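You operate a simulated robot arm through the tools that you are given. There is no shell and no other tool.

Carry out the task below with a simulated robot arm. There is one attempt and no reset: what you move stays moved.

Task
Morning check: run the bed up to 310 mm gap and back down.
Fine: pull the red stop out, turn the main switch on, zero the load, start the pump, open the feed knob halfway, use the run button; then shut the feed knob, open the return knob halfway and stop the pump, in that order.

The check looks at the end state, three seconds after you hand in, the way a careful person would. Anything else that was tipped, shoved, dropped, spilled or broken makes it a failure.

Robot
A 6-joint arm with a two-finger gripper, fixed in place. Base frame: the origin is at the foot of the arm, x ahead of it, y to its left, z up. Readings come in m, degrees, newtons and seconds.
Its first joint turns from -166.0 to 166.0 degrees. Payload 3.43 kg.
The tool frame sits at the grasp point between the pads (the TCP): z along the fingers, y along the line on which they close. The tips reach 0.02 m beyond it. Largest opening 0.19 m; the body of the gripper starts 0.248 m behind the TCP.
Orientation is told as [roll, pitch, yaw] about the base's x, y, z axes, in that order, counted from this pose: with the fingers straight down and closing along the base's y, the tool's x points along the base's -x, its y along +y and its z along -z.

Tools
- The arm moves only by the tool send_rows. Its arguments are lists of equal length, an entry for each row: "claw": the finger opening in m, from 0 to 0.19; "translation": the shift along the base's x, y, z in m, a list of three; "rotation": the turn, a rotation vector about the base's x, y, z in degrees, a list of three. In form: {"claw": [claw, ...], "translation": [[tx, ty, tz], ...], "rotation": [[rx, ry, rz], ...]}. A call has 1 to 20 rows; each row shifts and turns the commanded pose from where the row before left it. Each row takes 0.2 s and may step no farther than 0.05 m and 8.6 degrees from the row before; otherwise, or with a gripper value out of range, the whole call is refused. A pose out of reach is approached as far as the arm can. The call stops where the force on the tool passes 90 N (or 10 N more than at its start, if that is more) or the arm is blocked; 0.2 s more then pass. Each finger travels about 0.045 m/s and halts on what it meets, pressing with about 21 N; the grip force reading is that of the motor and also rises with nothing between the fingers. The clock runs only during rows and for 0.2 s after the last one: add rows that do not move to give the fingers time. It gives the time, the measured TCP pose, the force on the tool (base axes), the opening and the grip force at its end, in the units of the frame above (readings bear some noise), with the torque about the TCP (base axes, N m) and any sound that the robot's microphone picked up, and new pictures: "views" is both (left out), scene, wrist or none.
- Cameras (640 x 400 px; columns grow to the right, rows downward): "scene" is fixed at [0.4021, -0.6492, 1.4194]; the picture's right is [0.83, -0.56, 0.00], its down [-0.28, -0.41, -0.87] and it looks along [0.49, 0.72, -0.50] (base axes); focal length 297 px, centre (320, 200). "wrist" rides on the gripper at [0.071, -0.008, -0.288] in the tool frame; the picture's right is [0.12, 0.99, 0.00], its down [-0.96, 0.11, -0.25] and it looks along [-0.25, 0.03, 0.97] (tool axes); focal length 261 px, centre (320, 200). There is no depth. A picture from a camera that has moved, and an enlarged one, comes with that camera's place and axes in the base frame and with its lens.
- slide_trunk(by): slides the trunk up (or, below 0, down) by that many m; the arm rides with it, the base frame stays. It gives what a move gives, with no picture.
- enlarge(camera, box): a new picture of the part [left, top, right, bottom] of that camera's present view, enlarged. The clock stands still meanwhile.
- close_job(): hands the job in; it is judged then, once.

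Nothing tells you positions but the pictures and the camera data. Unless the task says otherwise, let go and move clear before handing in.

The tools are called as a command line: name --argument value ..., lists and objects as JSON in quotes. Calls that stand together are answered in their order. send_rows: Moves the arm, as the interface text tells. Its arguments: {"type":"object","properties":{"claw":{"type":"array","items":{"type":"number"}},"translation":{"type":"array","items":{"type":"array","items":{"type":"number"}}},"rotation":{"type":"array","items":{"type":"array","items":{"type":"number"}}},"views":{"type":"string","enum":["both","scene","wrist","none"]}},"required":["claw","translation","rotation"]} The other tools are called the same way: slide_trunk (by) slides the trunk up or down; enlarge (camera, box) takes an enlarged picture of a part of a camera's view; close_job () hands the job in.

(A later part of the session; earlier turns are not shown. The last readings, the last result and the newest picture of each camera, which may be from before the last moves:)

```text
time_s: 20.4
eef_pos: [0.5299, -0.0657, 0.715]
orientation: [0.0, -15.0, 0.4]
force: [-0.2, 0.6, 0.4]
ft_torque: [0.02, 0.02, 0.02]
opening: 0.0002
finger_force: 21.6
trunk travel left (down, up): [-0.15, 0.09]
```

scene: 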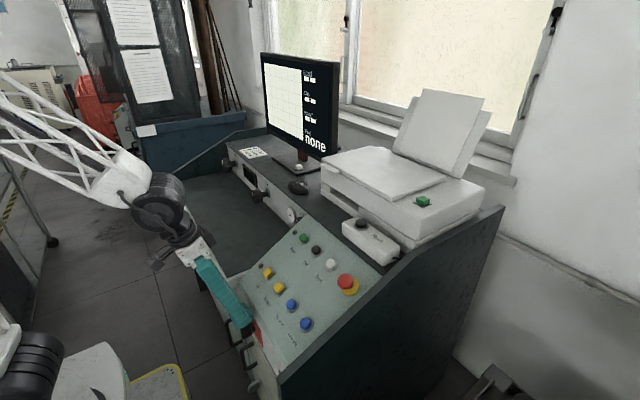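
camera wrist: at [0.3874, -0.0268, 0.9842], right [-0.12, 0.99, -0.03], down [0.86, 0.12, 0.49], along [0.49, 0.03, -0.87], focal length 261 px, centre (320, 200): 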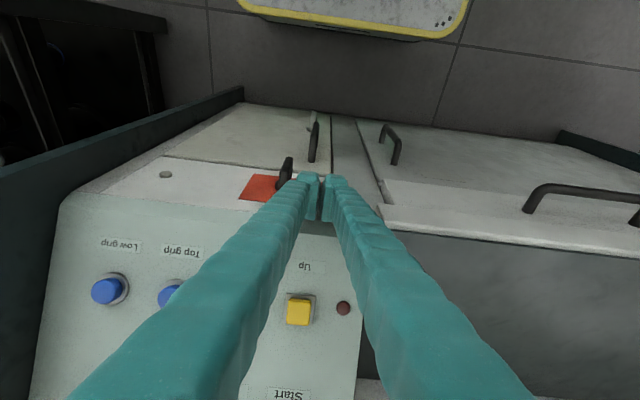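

send_rows --claw '[0.0, 0.0, 0.0]' --translation '[[0, 0, -0.003], [0, 0, -0.003], [0, 0, 0]]' --rotation '[[0, 0, 0], [0, 0, 0], [0, 0, 0]]' --views "none"

send_rows --claw '[0.0, 0.0, 0.0]' --translation '[[0, 0, -0.003], [0, 0, -0.002], [0, 0, 0]]' --rotation '[[0, 0, 0], [0, 0, 0], [0, 0, 0]]' --views "none"

```text
time_s: 21.2
eef_pos: [0.5294, -0.0657, 0.7097]
orientation: [0.0, -15.0, 0.4]
force: [-0.3, -0.2, 0.1]
ft_torque: [0.02, -0.01, 0.02]
opening: 0.0
finger_force: 20.8
trunk travel left (down, up): [-0.15, 0.09]
```

```text
time_s: 22.0
eef_pos: [0.5299, -0.0658, 0.7038]
orientation: [0.0, -15.0, 0.4]
force: [0.0, 0.8, -0.1]
ft_torque: [0.0, -0.01, -0.01]
opening: 0.0001
finger_force: 20.7
trunk travel left (down, up): [-0.15, 0.09]
```

send_rows --claw '[0.0, 0.0, 0.0]' --translation '[[0, 0, -0.002], [0, 0, -0.001], [0, 0, 0]]' --rotation '[[0, 0, 0], [0, 0, 0], [0, 0, 0]]' --views "both"

enlarge --camera "scene" --box '[210, 290, 290, 350]'

enlarge --camera "wrist" --box '[260, 130, 380, 205]'

```text
time_s: 22.8
eef_pos: [0.53, -0.0646, 0.7034]
orientation: [0.1, -15.2, 0.4]
force: [-8.4, -1.1, 47.4]
ft_torque: [-0.11, 0.62, -0.01]
opening: 0.0061
finger_force: 34.3
trunk travel left (down, up): [-0.15, 0.09]
camera wrist: at [0.3883, -0.0747, 0.9626], right [-0.12, 0.99, -0.03], down [0.86, 0.12, 0.49], along [0.49, 0.03, -0.87], focal length 261 px, centre (320, 200)
```

scene: 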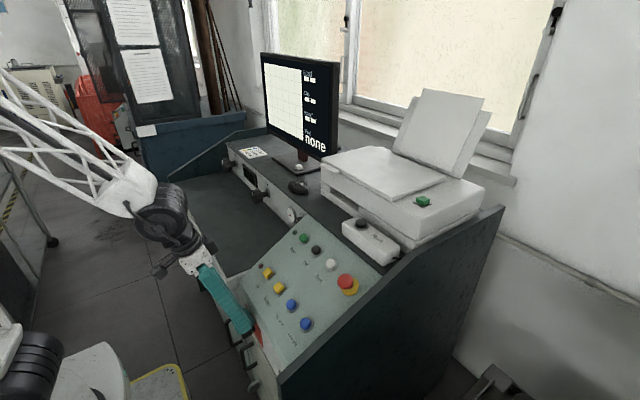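
wrist: 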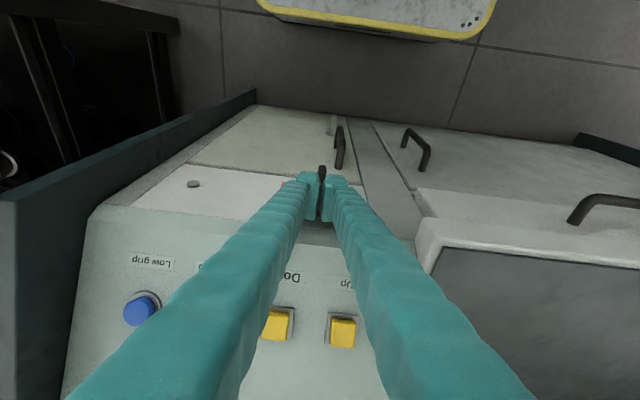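

```text
6.67 times, centred on (250, 320) of scene
camera zoom: at [0.4021, -0.6492, 1.4194], right [0.83, -0.56, 0.0], down [-0.28, -0.41, -0.87], along [0.49, 0.72, -0.5], focal length 1980 px, centre (787, -600)
```

zoom: 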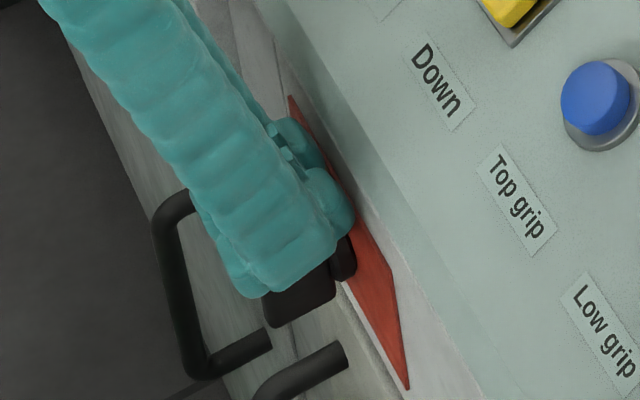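

```text
5.33 times, centred on (320, 168) of wrist
camera zoom: at [0.3883, -0.0747, 0.9626], right [-0.12, 0.99, -0.03], down [0.86, 0.12, 0.49], along [0.49, 0.03, -0.87], focal length 1390 px, centre (320, 373)
```

zoom: 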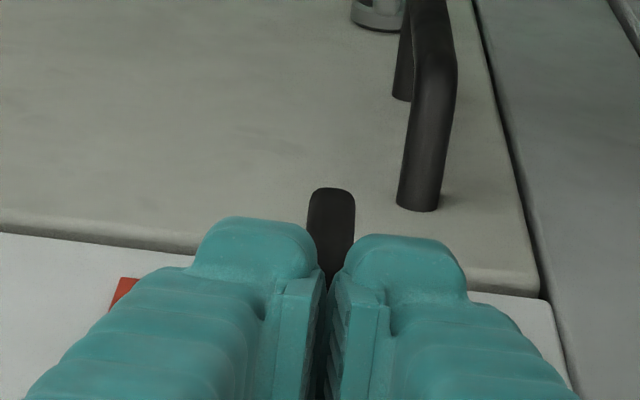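

Contact found: the blade top is at z≈0.682 and its centre at y≈−0.065, so the axis is near z 0.657. I'll lift off, go to the +y side, drop to just overlap the blade's upper end, and check.

send_rows --claw '[0.0, 0.0, 0.0, 0.0, 0.0, 0.0]' --translation '[[0, 0, 0.03], [0, 0.025, 0], [0, 0.025, 0], [0, 0, -0.02], [0, 0, -0.0195], [0, 0, 0]]' --rotation '[[0, 0, 0], [0, 0, 0], [0, 0, 0], [0, 0, 0], [0, 0, 0], [0, 0, 0]]' --views "wrist"

enlarge --camera "scene" --box '[210, 290, 290, 350]'

enlarge --camera "wrist" --box '[260, 130, 380, 205]'

```text
time_s: 24.2
eef_pos: [0.5318, -0.0148, 0.6912]
orientation: [0.1, -15.0, 0.4]
force: [0.3, 0.8, 0.1]
ft_torque: [0.03, 0.01, 0.0]
opening: 0.0001
finger_force: 34.3
trunk travel left (down, up): [-0.15, 0.09]
camera wrist: at [0.3899, -0.0246, 0.9512], right [-0.12, 0.99, -0.03], down [0.86, 0.12, 0.49], along [0.49, 0.03, -0.87], focal length 261 px, centre (320, 200)
```

wrist: 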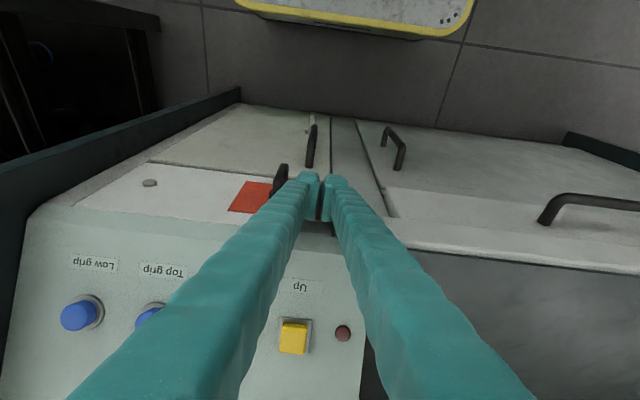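

```text
6.67 times, centred on (250, 320) of scene
camera zoom: at [0.4021, -0.6492, 1.4194], right [0.83, -0.56, 0.0], down [-0.28, -0.41, -0.87], along [0.49, 0.72, -0.5], focal length 1980 px, centre (787, -600)
```

zoom: 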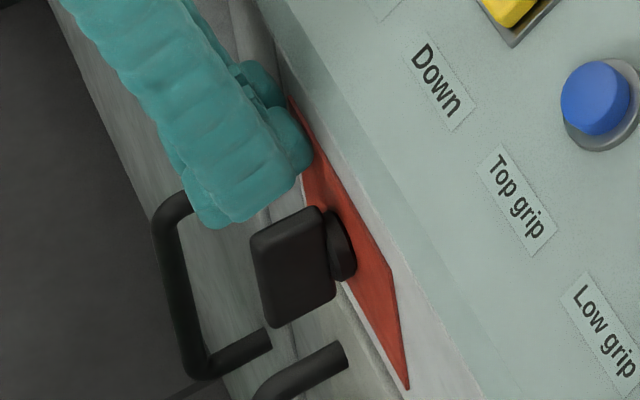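

```text
5.33 times, centred on (320, 168) of wrist
camera zoom: at [0.3899, -0.0246, 0.9512], right [-0.12, 0.99, -0.03], down [0.86, 0.12, 0.49], along [0.49, 0.03, -0.87], focal length 1390 px, centre (320, 373)
```

zoom: 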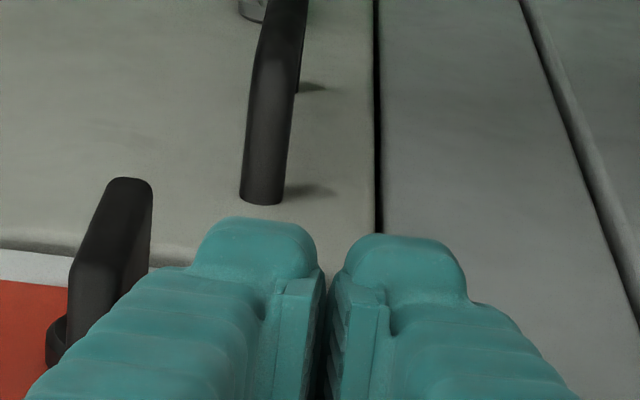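

Alignment looks right: the finger overlaps the upper end of the blade. Now I push toward −y in small steps, watching force.

send_rows --claw '[0.0, 0.0, 0.0, 0.0]' --translation '[[-0.002, -0.006, 0], [0, -0.006, 0], [0, -0.004, 0], [0, 0, 0]]' --rotation '[[0, 0, 0], [0, 0, 0], [0, 0, 0], [0, 0, 0]]' --views "none"

send_rows --claw '[0.0, 0.0, 0.0]' --translation '[[0, -0.003, 0], [0, -0.003, 0], [0, 0, 0]]' --rotation '[[0, 0, 0], [0, 0, 0], [0, 0, 0]]' --views "none"

enlarge --camera "scene" --box '[210, 290, 290, 350]'

```text
time_s: 25.2
eef_pos: [0.5289, -0.0302, 0.6908]
orientation: [0.1, -15.1, 0.4]
force: [0.5, 2.2, 1.2]
ft_torque: [-0.05, 0.03, -0.04]
opening: 0.0001
finger_force: 34.1
trunk travel left (down, up): [-0.15, 0.09]
```

```text
time_s: 26.0
eef_pos: [0.5296, -0.0371, 0.6906]
orientation: [-0.1, -14.9, 0.4]
force: [0.9, 1.0, 1.1]
ft_torque: [0.01, 0.01, 0.03]
opening: 0.0
finger_force: 34.0
trunk travel left (down, up): [-0.15, 0.09]
```

```text
6.67 times, centred on (250, 320) of scene
camera zoom: at [0.4021, -0.6492, 1.4194], right [0.83, -0.56, 0.0], down [-0.28, -0.41, -0.87], along [0.49, 0.72, -0.5], focal length 1980 px, centre (787, -600)
```

zoom: 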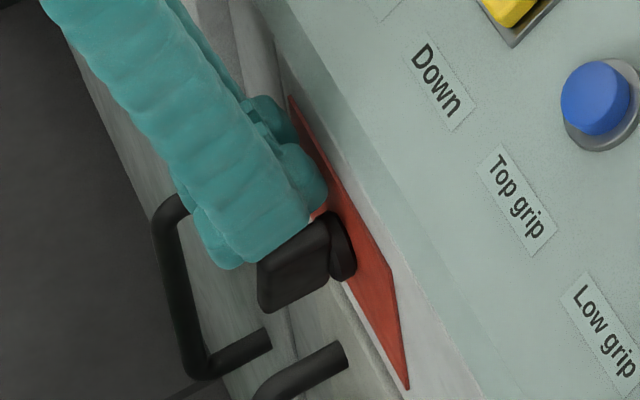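

The blade is already turning with almost no force. I'll continue pushing.

send_rows --claw '[0.0, 0.0, 0.0, 0.0]' --translation '[[0, -0.004, 0], [0, -0.004, 0], [0, -0.003, 0], [0, 0, 0]]' --rotation '[[0, 0, 0], [0, 0, 0], [0, 0, 0], [0, 0, 0]]' --views "wrist"

enlarge --camera "scene" --box '[210, 290, 290, 350]'

enlarge --camera "wrist" --box '[260, 130, 380, 205]'

```text
time_s: 27.0
eef_pos: [0.5273, -0.0468, 0.6908]
orientation: [0.0, -15.0, 0.4]
force: [0.9, 0.6, 0.5]
ft_torque: [0.02, 0.03, -0.02]
opening: 0.0
finger_force: 34.0
trunk travel left (down, up): [-0.15, 0.09]
camera wrist: at [0.3867, -0.057, 0.9506], right [-0.12, 0.99, -0.03], down [0.86, 0.12, 0.49], along [0.49, 0.03, -0.87], focal length 261 px, centre (320, 200)
```

wrist: 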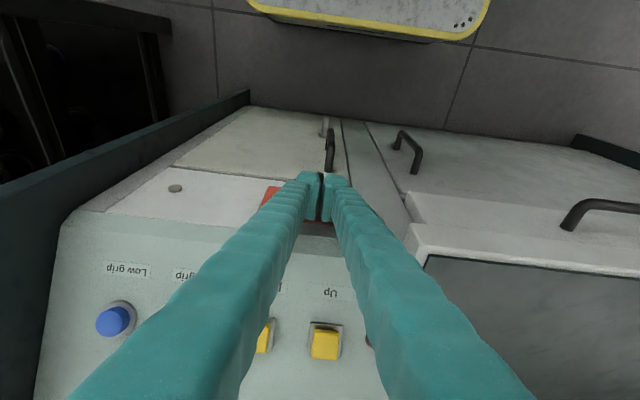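

```text
6.67 times, centred on (250, 320) of scene
camera zoom: at [0.4021, -0.6492, 1.4194], right [0.83, -0.56, 0.0], down [-0.28, -0.41, -0.87], along [0.49, 0.72, -0.5], focal length 1980 px, centre (787, -600)
```

zoom: 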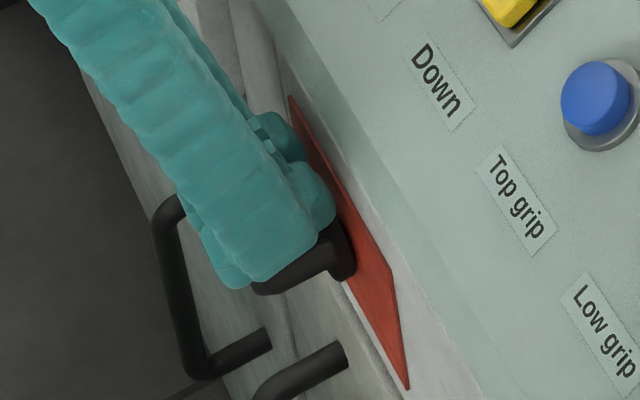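

```text
5.33 times, centred on (320, 168) of wrist
camera zoom: at [0.3867, -0.057, 0.9506], right [-0.12, 0.99, -0.03], down [0.86, 0.12, 0.49], along [0.49, 0.03, -0.87], focal length 1390 px, centre (320, 373)
```

zoom: 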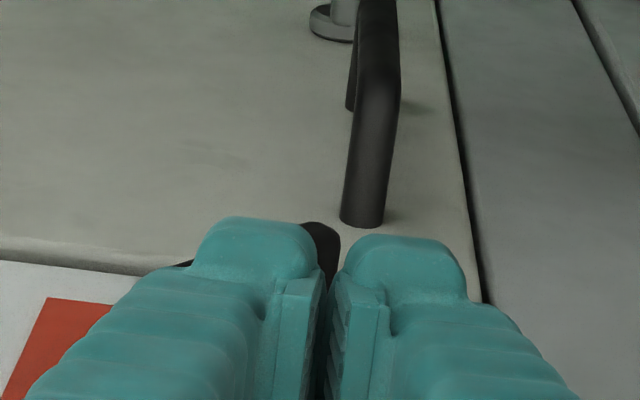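

The blade looks close to horizontal. I'll lift away to see its angle and whether the display woke up.

send_rows --claw '[0.0, 0.0, 0.0, 0.0]' --translation '[[0, 0.003, 0.035], [0, 0.02, 0.035], [0, 0.02, 0.02], [0, 0, 0]]' --rotation '[[0, 0, 0], [0, 0, 0], [0, 0, 0], [0, 0, 0]]' --views "both"

enlarge --camera "scene" --box '[210, 290, 290, 350]'

enlarge --camera "wrist" --box '[230, 130, 350, 205]'

enlarge --camera "scene" --box '[255, 50, 345, 170]'

```text
time_s: 28.0
eef_pos: [0.5287, -0.0045, 0.781]
orientation: [0.0, -15.0, 0.3]
force: [0.1, 0.2, 0.0]
ft_torque: [0.02, 0.02, -0.04]
opening: 0.0
finger_force: 33.8
trunk travel left (down, up): [-0.15, 0.09]
camera wrist: at [0.387, -0.0143, 1.041], right [-0.12, 0.99, -0.03], down [0.86, 0.12, 0.49], along [0.49, 0.03, -0.87], focal length 261 px, centre (320, 200)
```

scene: 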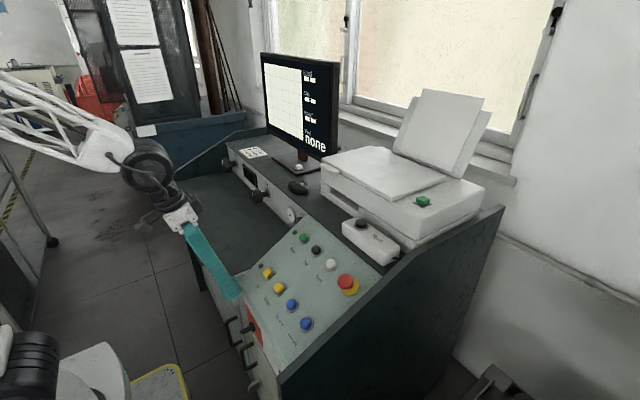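
wrist: 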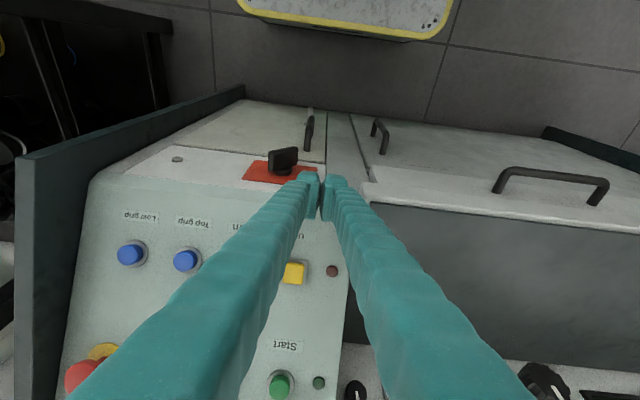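

```text
6.67 times, centred on (250, 320) of scene
camera zoom: at [0.4021, -0.6492, 1.4194], right [0.83, -0.56, 0.0], down [-0.28, -0.41, -0.87], along [0.49, 0.72, -0.5], focal length 1980 px, centre (787, -600)
```

zoom: 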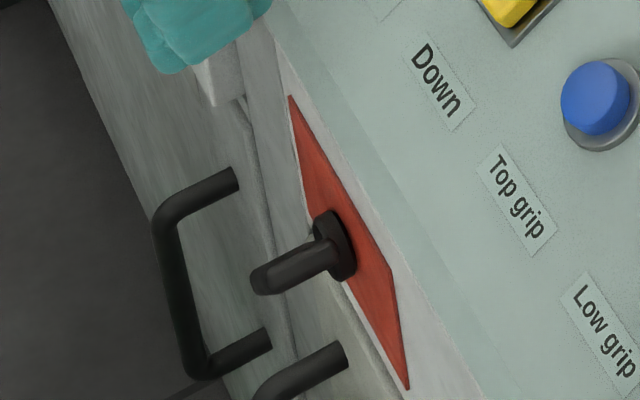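

```text
5.33 times, centred on (290, 168) of wrist
camera zoom: at [0.387, -0.0143, 1.041], right [-0.12, 0.99, -0.03], down [0.86, 0.12, 0.49], along [0.49, 0.03, -0.87], focal length 1390 px, centre (480, 373)
```

zoom: 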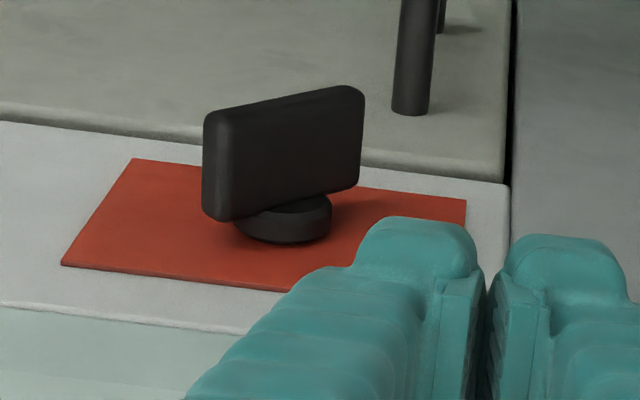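

```text
3.33 times, centred on (300, 110) of scene
camera zoom: at [0.4021, -0.6492, 1.4194], right [0.83, -0.56, 0.0], down [-0.28, -0.41, -0.87], along [0.49, 0.72, -0.5], focal length 990 px, centre (387, 500)
```

zoom: 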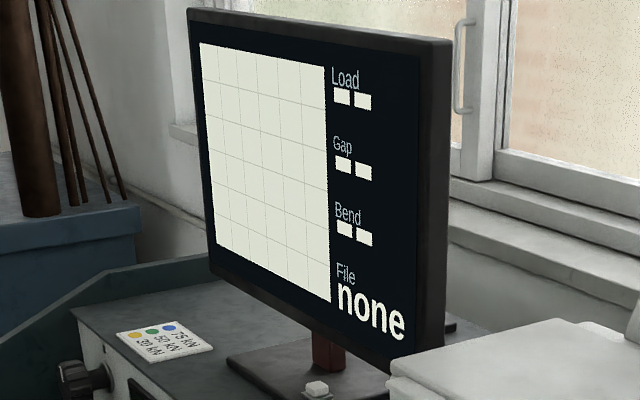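

The switch is about 65–70° over and the display is still off, so it needs the last bit. I'll press down on its −y end from above.

send_rows --claw '[0.0, 0.0, 0.0, 0.0, 0.0]' --translation '[[0, -0.043, 0], [0, -0.043, 0], [0, 0, -0.04], [0, 0, -0.03], [0, 0, 0]]' --rotation '[[0, 0, 0], [0, 0, 0], [0, 0, 0], [0, 0, 0], [0, 0, 0]]' --views "none"

send_rows --claw '[0.0, 0.0, 0.0, 0.0, 0.0]' --translation '[[0, 0, -0.004], [0, 0, -0.004], [0, 0, -0.004], [0, 0, -0.004], [0, 0, 0]]' --rotation '[[0, 0, 0], [0, 0, 0], [0, 0, 0], [0, 0, 0], [0, 0, 0]]' --views "none"

enlarge --camera "scene" --box '[210, 290, 290, 350]'

```text
time_s: 29.2
eef_pos: [0.5269, -0.0915, 0.7115]
orientation: [0.1, -15.1, 0.4]
force: [0.8, -0.4, 0.8]
ft_torque: [0.0, 0.0, 0.03]
opening: 0.0001
finger_force: 34.2
trunk travel left (down, up): [-0.15, 0.09]
```

```text
time_s: 30.4
eef_pos: [0.5274, -0.0903, 0.6963]
orientation: [-0.1, -15.0, 0.4]
force: [-0.9, 0.1, 0.0]
ft_torque: [0.02, -0.02, -0.03]
opening: 0.0002
finger_force: 34.0
trunk travel left (down, up): [-0.15, 0.09]
```

```text
6.67 times, centred on (250, 320) of scene
camera zoom: at [0.4021, -0.6492, 1.4194], right [0.83, -0.56, 0.0], down [-0.28, -0.41, -0.87], along [0.49, 0.72, -0.5], focal length 1980 px, centre (787, -600)
```

zoom: 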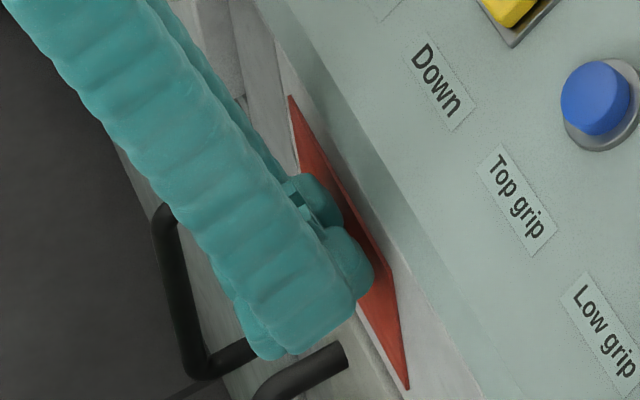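

send_rows --claw '[0.0, 0.0, 0.0, 0.0]' --translation '[[0, 0, -0.003], [0, 0, -0.003], [0, 0, -0.003], [0, 0, 0]]' --rotation '[[0, 0, 0], [0, 0, 0], [0, 0, 0], [0, 0, 0]]' --views "scene"

enlarge --camera "scene" --box '[255, 50, 345, 170]'

```text
time_s: 31.4
eef_pos: [0.5278, -0.0902, 0.6863]
orientation: [0.0, -15.1, 0.4]
force: [0.5, -0.6, 0.9]
ft_torque: [0.0, 0.0, 0.03]
opening: 0.0003
finger_force: 34.2
trunk travel left (down, up): [-0.15, 0.09]
```

scene: 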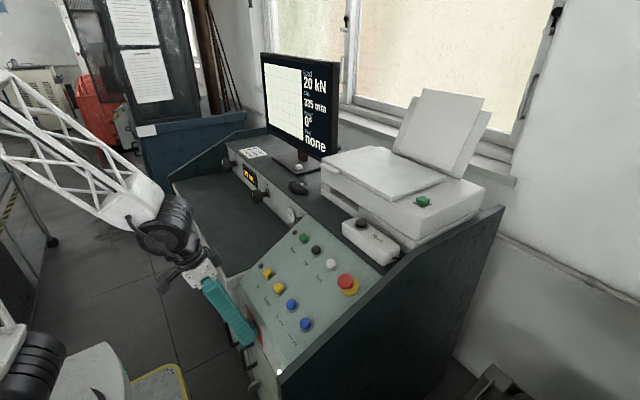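

```text
3.33 times, centred on (300, 110) of scene
camera zoom: at [0.4021, -0.6492, 1.4194], right [0.83, -0.56, 0.0], down [-0.28, -0.41, -0.87], along [0.49, 0.72, -0.5], focal length 990 px, centre (387, 500)
```

zoom: 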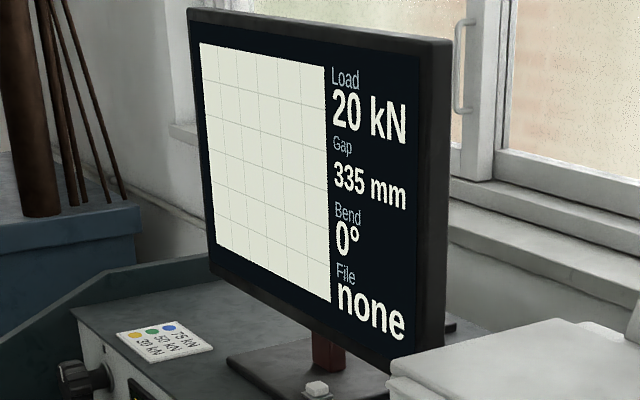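

Power is on: Load 20 kN, Gap 335 mm, Bend 0°. I'll lift away, and check the switch and the small orange display.

send_rows --claw '[0.0, 0.0, 0.0, 0.0]' --translation '[[0, 0.0, 0.03], [0, 0.0, 0.04], [-0.01, 0.0, 0.045], [0, 0, 0]]' --rotation '[[0, 0, 0], [0, 0, 0], [0, 0, 0], [0, 0, 0]]' --views "both"

enlarge --camera "scene" --box '[230, 150, 310, 230]'

enlarge --camera "scene" --box '[210, 290, 310, 380]'

enlarge --camera "scene" --box '[230, 210, 390, 350]'

```text
time_s: 32.4
eef_pos: [0.5192, -0.0924, 0.8016]
orientation: [0.1, -15.0, 0.4]
force: [-0.5, -0.6, 0.2]
ft_torque: [0.02, 0.0, -0.02]
opening: 0.0
finger_force: 34.2
trunk travel left (down, up): [-0.15, 0.09]
camera wrist: at [0.3764, -0.1013, 1.0601], right [-0.12, 0.99, -0.03], down [0.86, 0.12, 0.49], along [0.49, 0.03, -0.87], focal length 261 px, centre (320, 200)
```

scene: 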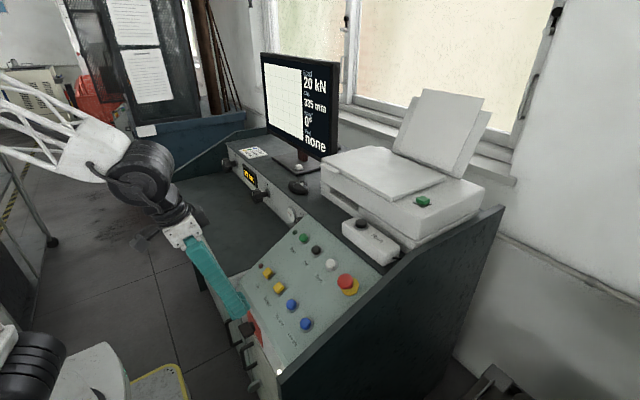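
wrist: 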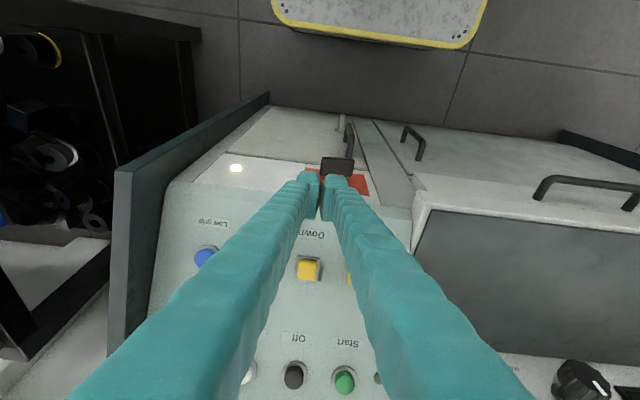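

```text
5.00 times, centred on (270, 190) of scene
camera zoom: at [0.4021, -0.6492, 1.4194], right [0.83, -0.56, 0.0], down [-0.28, -0.41, -0.87], along [0.49, 0.72, -0.5], focal length 1485 px, centre (570, 250)
```

zoom: 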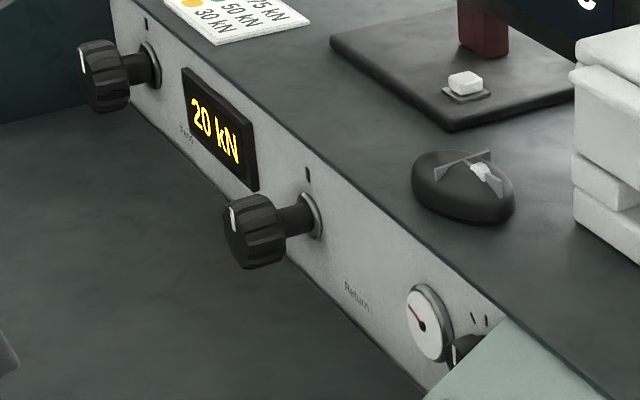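

```text
4.44 times, centred on (260, 335) of scene
camera zoom: at [0.4021, -0.6492, 1.4194], right [0.83, -0.56, 0.0], down [-0.28, -0.41, -0.87], along [0.49, 0.72, -0.5], focal length 1320 px, centre (587, -400)
```

zoom: 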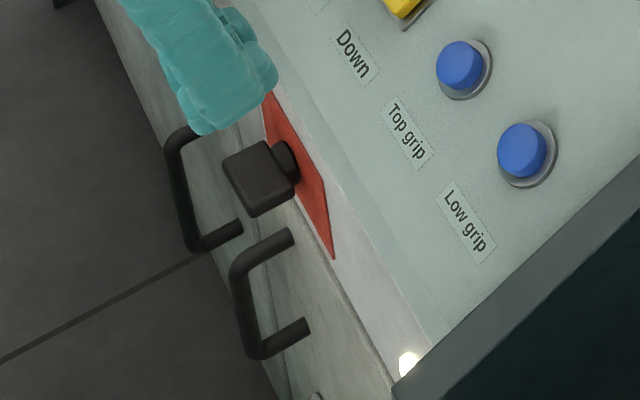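

```text
2.86 times, centred on (310, 280) of scene
camera zoom: at [0.4021, -0.6492, 1.4194], right [0.83, -0.56, 0.0], down [-0.28, -0.41, -0.87], along [0.49, 0.72, -0.5], focal length 849 px, centre (349, -29)
```

zoom: 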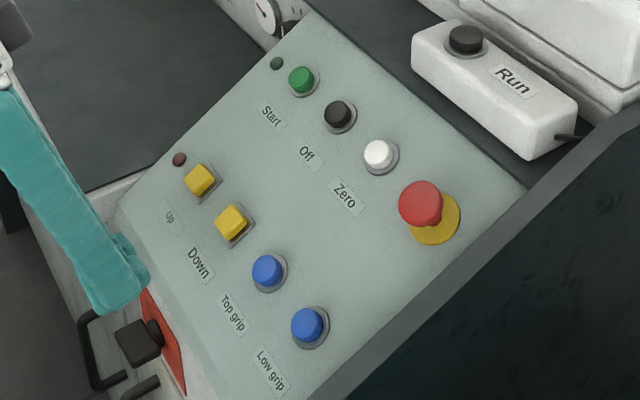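

The switch is now horizontal and powered. Next, the white Zero button at about (0.763, −0.168, 0.870): I'll hover over it square to the panel with closed fingers.

send_rows --claw '[0.0, 0.0, 0.0, 0.0, 0.0, 0.0, 0.0]' --translation '[[0.03, -0.011, 0.03], [0.035, -0.013, 0.022], [0.035, -0.013, 0.022], [0.035, -0.013, 0.022], [0.035, -0.013, 0.02], [0.039, -0.0127, 0.0145], [0, 0, 0]]' --rotation '[[0, -2.5, 0], [0, -2.5, 0], [0, -2.5, 0], [0, -2.5, 0], [0, -2.5, 0], [0, -2.5, 0], [0, 0, 0]]' --views "both"

enlarge --camera "scene" --box '[280, 210, 400, 310]'

enlarge --camera "wrist" --box '[240, 130, 400, 230]'

```text
time_s: 34.0
eef_pos: [0.7281, -0.1656, 0.9321]
orientation: [-0.2, -29.9, 0.3]
force: [-0.4, 0.1, -0.3]
ft_torque: [-0.01, -0.04, 0.01]
opening: 0.0
finger_force: 34.9
trunk travel left (down, up): [-0.15, 0.09]
camera wrist: at [0.5234, -0.1755, 1.1454], right [-0.11, 0.99, -0.06], down [0.71, 0.12, 0.7], along [0.7, 0.03, -0.72], focal length 261 px, centre (320, 200)
```

scene: 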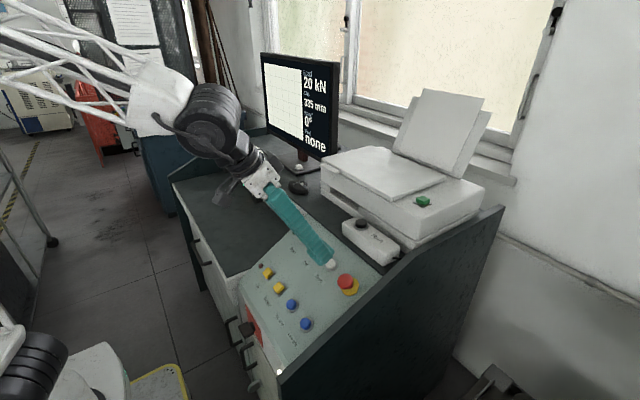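
wrist: 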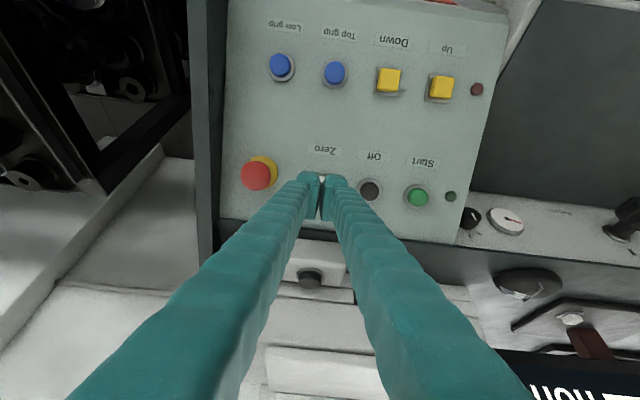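

```text
4.00 times, centred on (340, 260) of scene
camera zoom: at [0.4021, -0.6492, 1.4194], right [0.83, -0.56, 0.0], down [-0.28, -0.41, -0.87], along [0.49, 0.72, -0.5], focal length 1188 px, centre (240, -40)
```

zoom: 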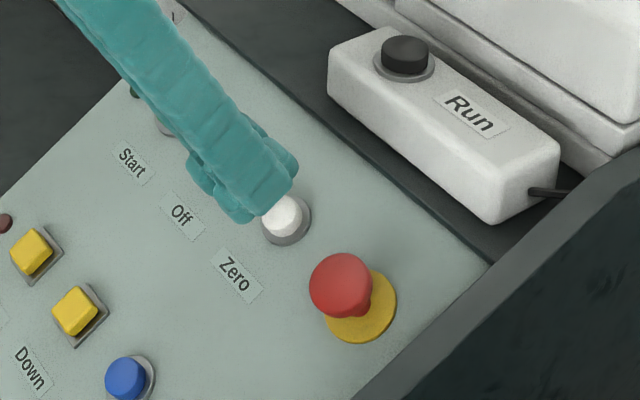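

```text
4.00 times, centred on (320, 180) of wrist
camera zoom: at [0.5234, -0.1755, 1.1454], right [-0.11, 0.99, -0.06], down [0.71, 0.12, 0.7], along [0.7, 0.03, -0.72], focal length 1043 px, centre (320, 280)
```

zoom: 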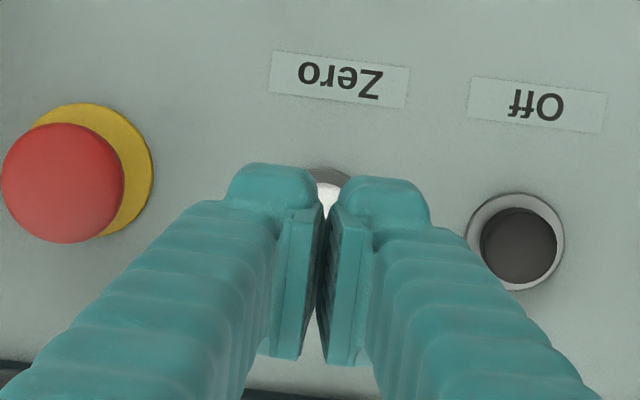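

Aligned with the Zero button within a couple of mm. I'll approach along the normal, then press in small steps.

send_rows --claw '[0.0, 0.0, 0.0, 0.0]' --translation '[[0.0105, 0, -0.0182], [0.0085, 0, -0.0147], [0.002, 0, -0.0035], [0, 0, 0]]' --rotation '[[0, 0, 0], [0, 0, 0], [0, 0, 0], [0, 0, 0]]' --views "none"

send_rows --claw '[0.0, 0.0, 0.0, 0.0]' --translation '[[0.0015, 0, -0.0026], [0.0015, 0, -0.0026], [0, 0, 0], [0, 0, 0]]' --rotation '[[0, 0, 0], [0, 0, 0], [0, 0, 0], [0, 0, 0]]' --views "scene"

enlarge --camera "scene" --box '[280, 210, 400, 310]'

```text
time_s: 35.0
eef_pos: [0.7477, -0.1673, 0.8951]
orientation: [-0.1, -30.0, 0.4]
force: [-0.7, 0.0, 0.2]
ft_torque: [-0.01, -0.02, 0.02]
opening: 0.0
finger_force: 34.6
trunk travel left (down, up): [-0.15, 0.09]
```

```text
time_s: 36.0
eef_pos: [0.7521, -0.1669, 0.8909]
orientation: [-0.1, -30.1, 0.6]
force: [0.4, -0.7, 0.6]
ft_torque: [0.01, -0.05, -0.03]
opening: 0.0
finger_force: 34.2
trunk travel left (down, up): [-0.15, 0.09]
```

scene: 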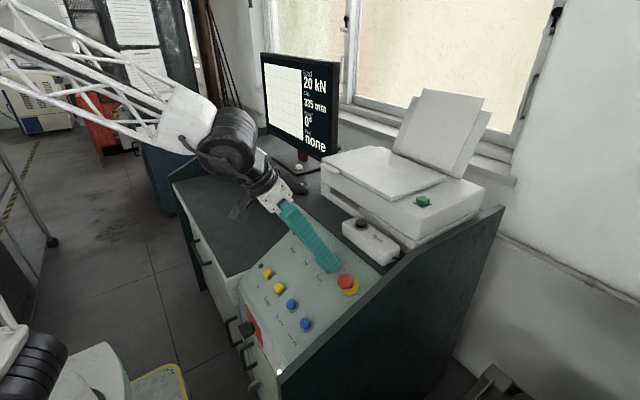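

```text
4.00 times, centred on (340, 260) of scene
camera zoom: at [0.4021, -0.6492, 1.4194], right [0.83, -0.56, 0.0], down [-0.28, -0.41, -0.87], along [0.49, 0.72, -0.5], focal length 1188 px, centre (240, -40)
```

zoom: 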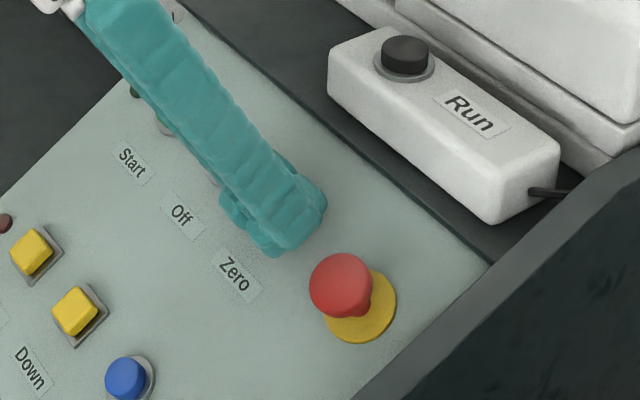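

send_rows --claw '[0.0, 0.0, 0.0, 0.0]' --translation '[[0.0015, 0, -0.0026], [0.0015, 0, -0.0026], [0, 0, 0], [0, 0, 0]]' --rotation '[[0, 0, 0], [0, 0, 0], [0, 0, 0], [0, 0, 0]]' --views "none"

enlarge --camera "scene" --box '[255, 50, 345, 170]'

```text
time_s: 37.0
eef_pos: [0.7535, -0.1661, 0.8858]
orientation: [-0.1, -30.0, 0.4]
force: [0.1, -0.1, 4.5]
ft_torque: [0.05, -0.06, 0.02]
opening: 0.0061
finger_force: 34.2
trunk travel left (down, up): [-0.15, 0.09]
heard: click
```

```text
3.33 times, centred on (300, 110) of scene
camera zoom: at [0.4021, -0.6492, 1.4194], right [0.83, -0.56, 0.0], down [-0.28, -0.41, -0.87], along [0.49, 0.72, -0.5], focal length 990 px, centre (387, 500)
```

zoom: 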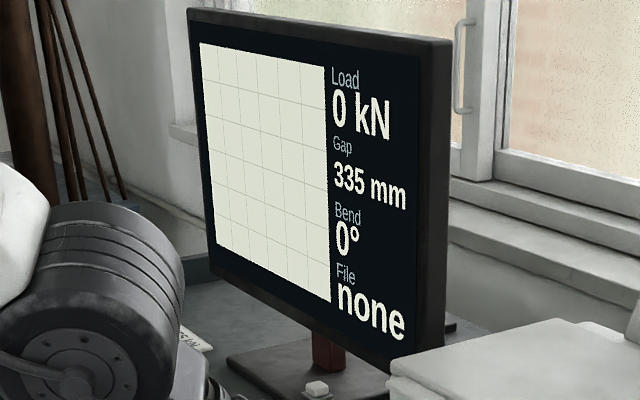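

Load is zeroed (0 kN). Now I'll retract and shift over to the green Start button at y≈−0.027.

send_rows --claw '[0.0, 0.0, 0.0, 0.0, 0.0, 0.0]' --translation '[[-0.0125, 0, 0.0217], [-0.0125, 0, 0.0217], [0, 0.0465, 0], [0, 0.0465, 0], [0, 0.0465, 0], [0, 0, 0]]' --rotation '[[0, 0, 0], [0, 0, 0], [0, 0, 0], [0, 0, 0], [0, 0, 0], [0, 0, 0]]' --views "both"

enlarge --camera "wrist" --box '[240, 130, 400, 230]'

enlarge --camera "scene" --box '[260, 200, 380, 300]'

```text
time_s: 38.4
eef_pos: [0.7313, -0.0291, 0.9273]
orientation: [-0.1, -30.0, 0.4]
force: [0.0, -0.9, 0.4]
ft_torque: [0.0, -0.02, 0.03]
opening: 0.0
finger_force: 33.7
trunk travel left (down, up): [-0.15, 0.09]
camera wrist: at [0.5276, -0.0385, 1.1414], right [-0.11, 0.99, -0.06], down [0.71, 0.12, 0.7], along [0.7, 0.03, -0.72], focal length 261 px, centre (320, 200)
```

scene: 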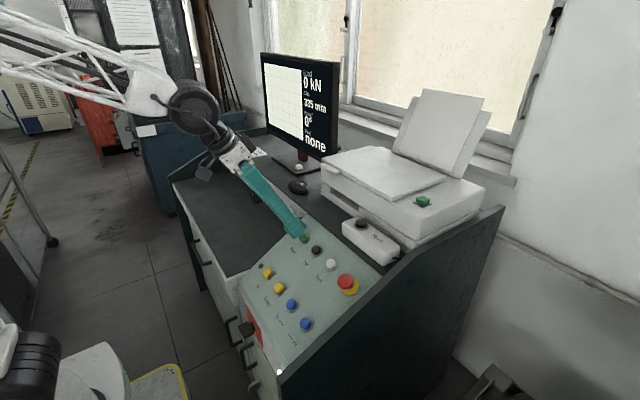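
wrist: 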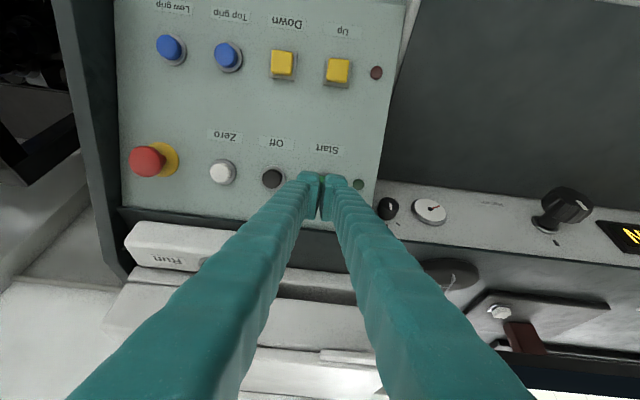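

```text
4.00 times, centred on (320, 180) of wrist
camera zoom: at [0.5276, -0.0385, 1.1414], right [-0.11, 0.99, -0.06], down [0.71, 0.12, 0.7], along [0.7, 0.03, -0.72], focal length 1043 px, centre (320, 280)
```

zoom: 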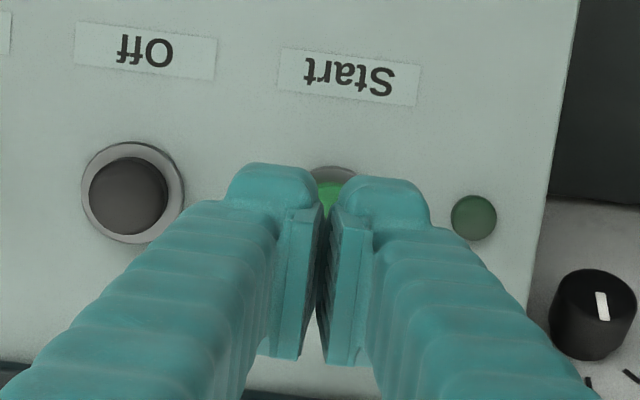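

```text
4.00 times, centred on (320, 250) of scene
camera zoom: at [0.4021, -0.6492, 1.4194], right [0.83, -0.56, 0.0], down [-0.28, -0.41, -0.87], along [0.49, 0.72, -0.5], focal length 1188 px, centre (320, 0)
```

zoom: 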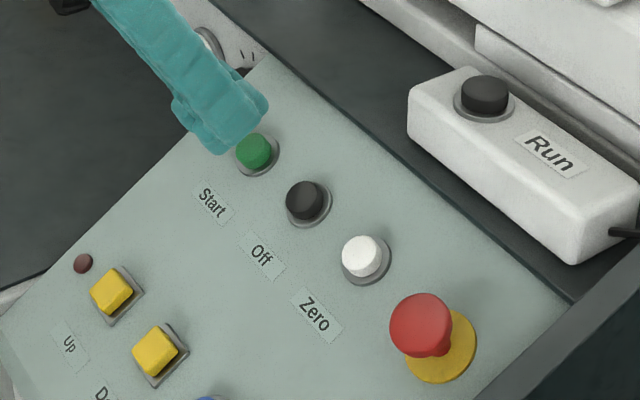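

Start is about 4–5 mm further to +y; I'll correct and press along the normal.

send_rows --claw '[0.0, 0.0, 0.0, 0.0, 0.0]' --translation '[[0, 0.0045, 0], [0.01, 0, -0.0173], [0.0085, 0, -0.0147], [0.0015, 0, -0.0026], [0, 0, 0]]' --rotation '[[0, 0, 0], [0, 0, 0], [0, 0, 0], [0, 0, 0], [0, 0, 0]]' --views "none"

send_rows --claw '[0.0, 0.0, 0.0, 0.0, 0.0]' --translation '[[0.0015, 0, -0.0026], [0.0015, 0, -0.0026], [0.001, 0, -0.0017], [0, 0, 0], [0, 0, 0]]' --rotation '[[0, 0, 0], [0, 0, 0], [0, 0, 0], [0, 0, 0], [0, 0, 0]]' --views "none"

enlarge --camera "scene" --box '[200, 50, 360, 250]'

```text
time_s: 39.6
eef_pos: [0.7501, -0.023, 0.8933]
orientation: [-0.1, -29.9, 0.6]
force: [-0.3, 0.3, 0.4]
ft_torque: [-0.01, -0.01, 0.01]
opening: 0.0003
finger_force: 34.1
trunk travel left (down, up): [-0.15, 0.09]
```

```text
time_s: 40.8
eef_pos: [0.7523, -0.022, 0.8875]
orientation: [-0.1, -30.0, 0.6]
force: [-0.4, -0.5, 3.7]
ft_torque: [-0.04, -0.04, -0.05]
opening: 0.0001
finger_force: 34.9
trunk travel left (down, up): [-0.15, 0.09]
heard: click
```

```text
2.00 times, centred on (280, 150) of scene
camera zoom: at [0.4021, -0.6492, 1.4194], right [0.83, -0.56, 0.0], down [-0.28, -0.41, -0.87], along [0.49, 0.72, -0.5], focal length 594 px, centre (400, 300)
```

zoom: 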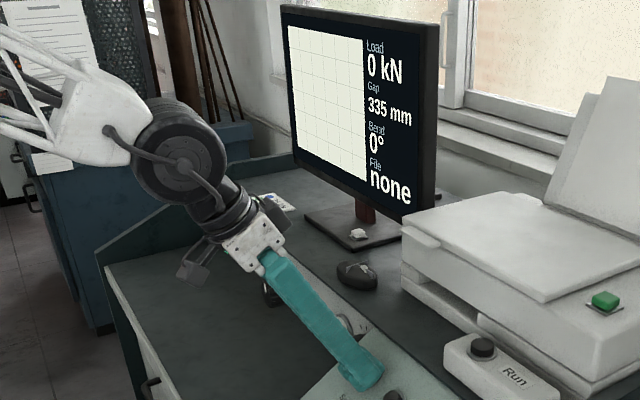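

Start clicked. I'll retract and check the green pump lamp.

send_rows --claw '[0.0, 0.0, 0.0, 0.0]' --translation '[[-0.0125, 0, 0.0217], [-0.0125, 0, 0.0217], [-0.0125, 0, 0.03], [-0.0125, 0, 0.03]]' --rotation '[[0, 0, 0], [0, 0, 0], [0, 0, 0], [0, 0, 0]]' --views "both"

enlarge --camera "wrist" --box '[240, 130, 400, 230]'

enlarge --camera "wrist" --box '[440, 150, 640, 275]'

```text
time_s: 41.8
eef_pos: [0.7043, -0.0229, 0.9905]
orientation: [-0.2, -29.8, 0.5]
force: [0.0, 0.1, -0.4]
ft_torque: [0.02, 0.08, -0.04]
opening: 0.0
finger_force: 34.4
trunk travel left (down, up): [-0.15, 0.09]
camera wrist: at [0.5006, -0.0321, 1.2047], right [-0.11, 0.99, -0.06], down [0.71, 0.12, 0.69], along [0.7, 0.03, -0.72], focal length 261 px, centre (320, 200)
```

scene: 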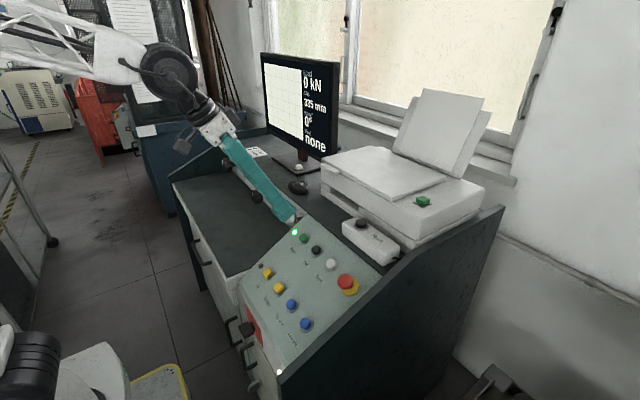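
wrist: 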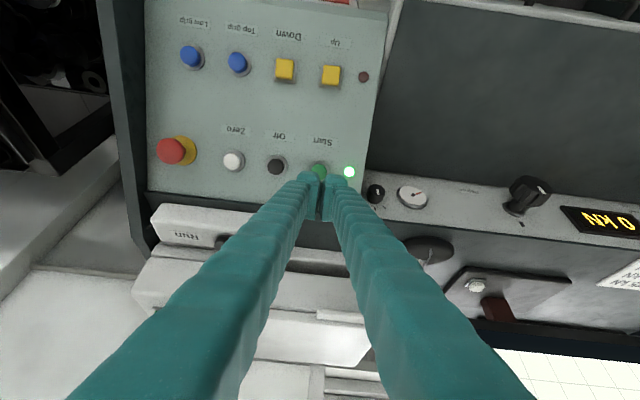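

```text
4.00 times, centred on (320, 180) of wrist
camera zoom: at [0.5006, -0.0321, 1.2047], right [-0.11, 0.99, -0.06], down [0.71, 0.12, 0.69], along [0.7, 0.03, -0.72], focal length 1043 px, centre (320, 280)
```

zoom: 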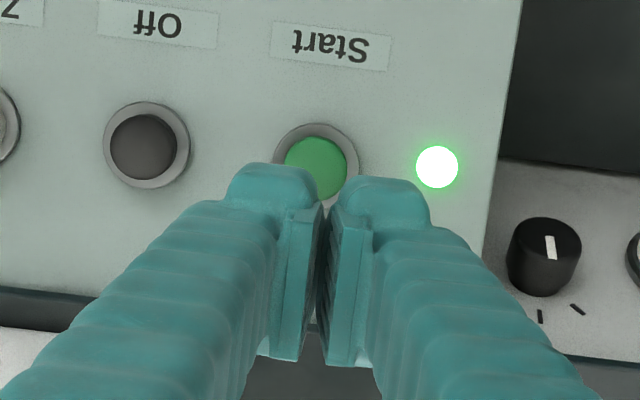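

```text
3.20 times, centred on (540, 212) of wrist
camera zoom: at [0.5006, -0.0321, 1.2047], right [-0.11, 0.99, -0.06], down [0.71, 0.12, 0.69], along [0.7, 0.03, -0.72], focal length 834 px, centre (-384, 160)
```

zoom: 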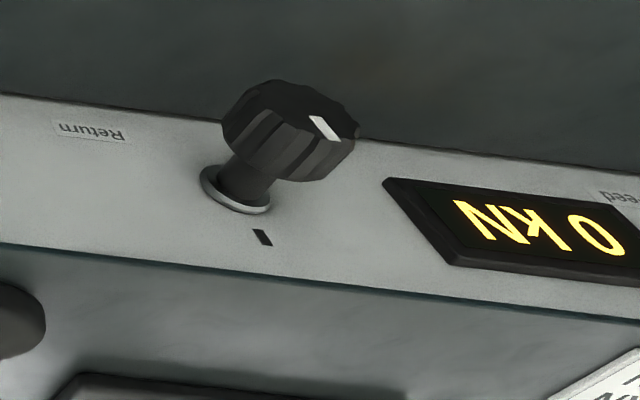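

The green pump lamp is on. The Feed knob is around (0.772–0.81, 0.72, 0.828) with its axis along x; I'll swing over there with the tool pitched to about −75° so the camera looks straight at the knob face.

send_rows --claw '[0.05, 0.1, 0.11, 0.11, 0.11, 0.11, 0.11, 0.11, 0.11, 0.11, 0.11, 0.11, 0.11, 0.11, 0.11, 0.11, 0.11]' --translation '[[-0.005, 0.04, 0.01], [-0.005, 0.045, 0], [-0.004, 0.0465, -0.001], [-0.004, 0.0465, -0.001], [-0.004, 0.0465, -0.001], [-0.003, 0.0465, -0.003], [-0.003, 0.0465, -0.003], [-0.003, 0.0465, -0.003], [-0.003, 0.0465, -0.003], [-0.003, 0.0465, -0.003], [-0.003, 0.0465, -0.003], [-0.003, 0.0465, -0.003], [-0.003, 0.0465, -0.003], [-0.003, 0.0465, -0.003], [0, 0.0465, -0.003], [0, 0.0465, -0.003], [0, 0, 0]]' --rotation '[[0, -2.8, 0], [0, -2.8, 0], [0, -2.8, 0], [0, -2.8, 0], [0, -2.8, 0], [0, -2.8, 0], [0, -2.8, 0], [0, -2.8, 0], [0, -2.8, 0], [0, -2.8, 0], [0, -2.8, 0], [0, -2.8, 0], [0, -2.8, 0], [0, -2.8, 0], [0, -2.8, 0], [0, -2.8, 0], [0, 0, 0]]' --views "both"

```text
time_s: 45.4
eef_pos: [0.6529, 0.7162, 0.9629]
orientation: [-1.6, -74.8, 1.7]
force: [0.7, -0.5, -1.1]
ft_torque: [-0.02, -0.04, -0.02]
opening: 0.1099
finger_force: 0.0
trunk travel left (down, up): [-0.15, 0.09]
camera wrist: at [0.3578, 0.7065, 0.971], right [-0.03, 0.99, -0.12], down [0.01, 0.12, 0.99], along [1.0, 0.03, -0.02], focal length 261 px, centre (320, 200)
```

scene: 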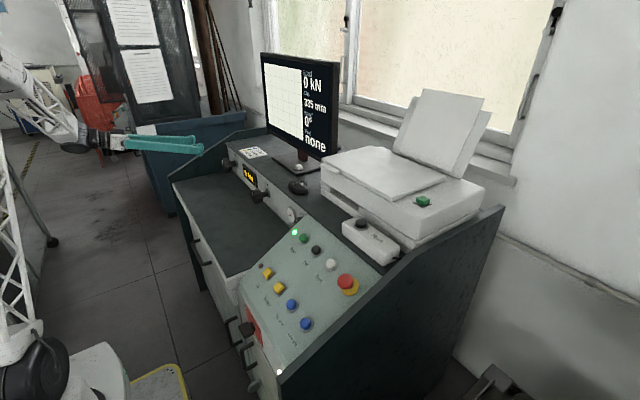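
wrist: 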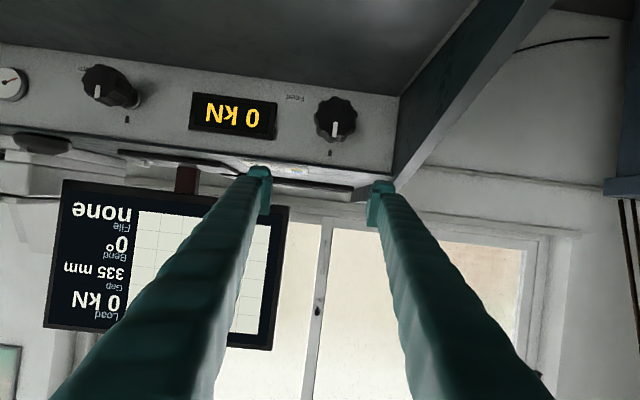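

The knobs, displays and monitor are all readable from here. I'll zoom on the Feed knob.

enlarge --camera "wrist" --box '[280, 80, 400, 155]'

enlarge --camera "wrist" --box '[60, 50, 180, 125]'

```text
5.33 times, centred on (340, 118) of wrist
camera zoom: at [0.3578, 0.7065, 0.971], right [-0.03, 0.99, -0.12], down [0.01, 0.12, 0.99], along [1.0, 0.03, -0.02], focal length 1390 px, centre (213, 640)
```

zoom: 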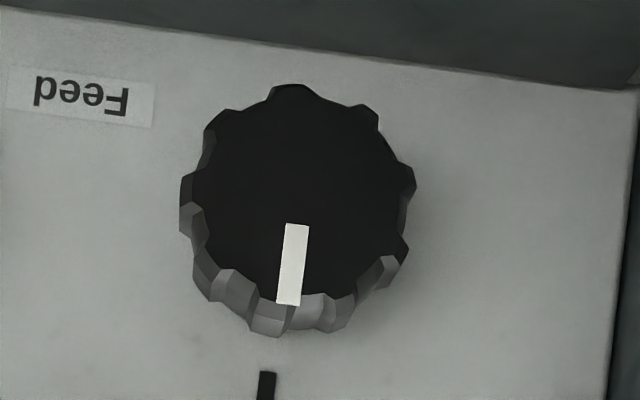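

```text
5.33 times, centred on (120, 88) of wrist
camera zoom: at [0.3578, 0.7065, 0.971], right [-0.03, 0.99, -0.12], down [0.01, 0.12, 0.99], along [1.0, 0.03, -0.02], focal length 1390 px, centre (1387, 800)
```

zoom: 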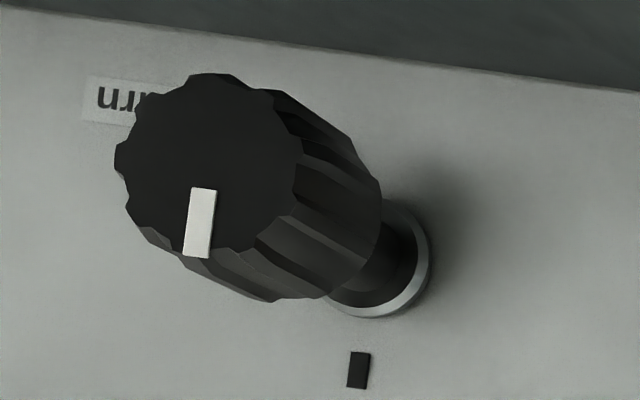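

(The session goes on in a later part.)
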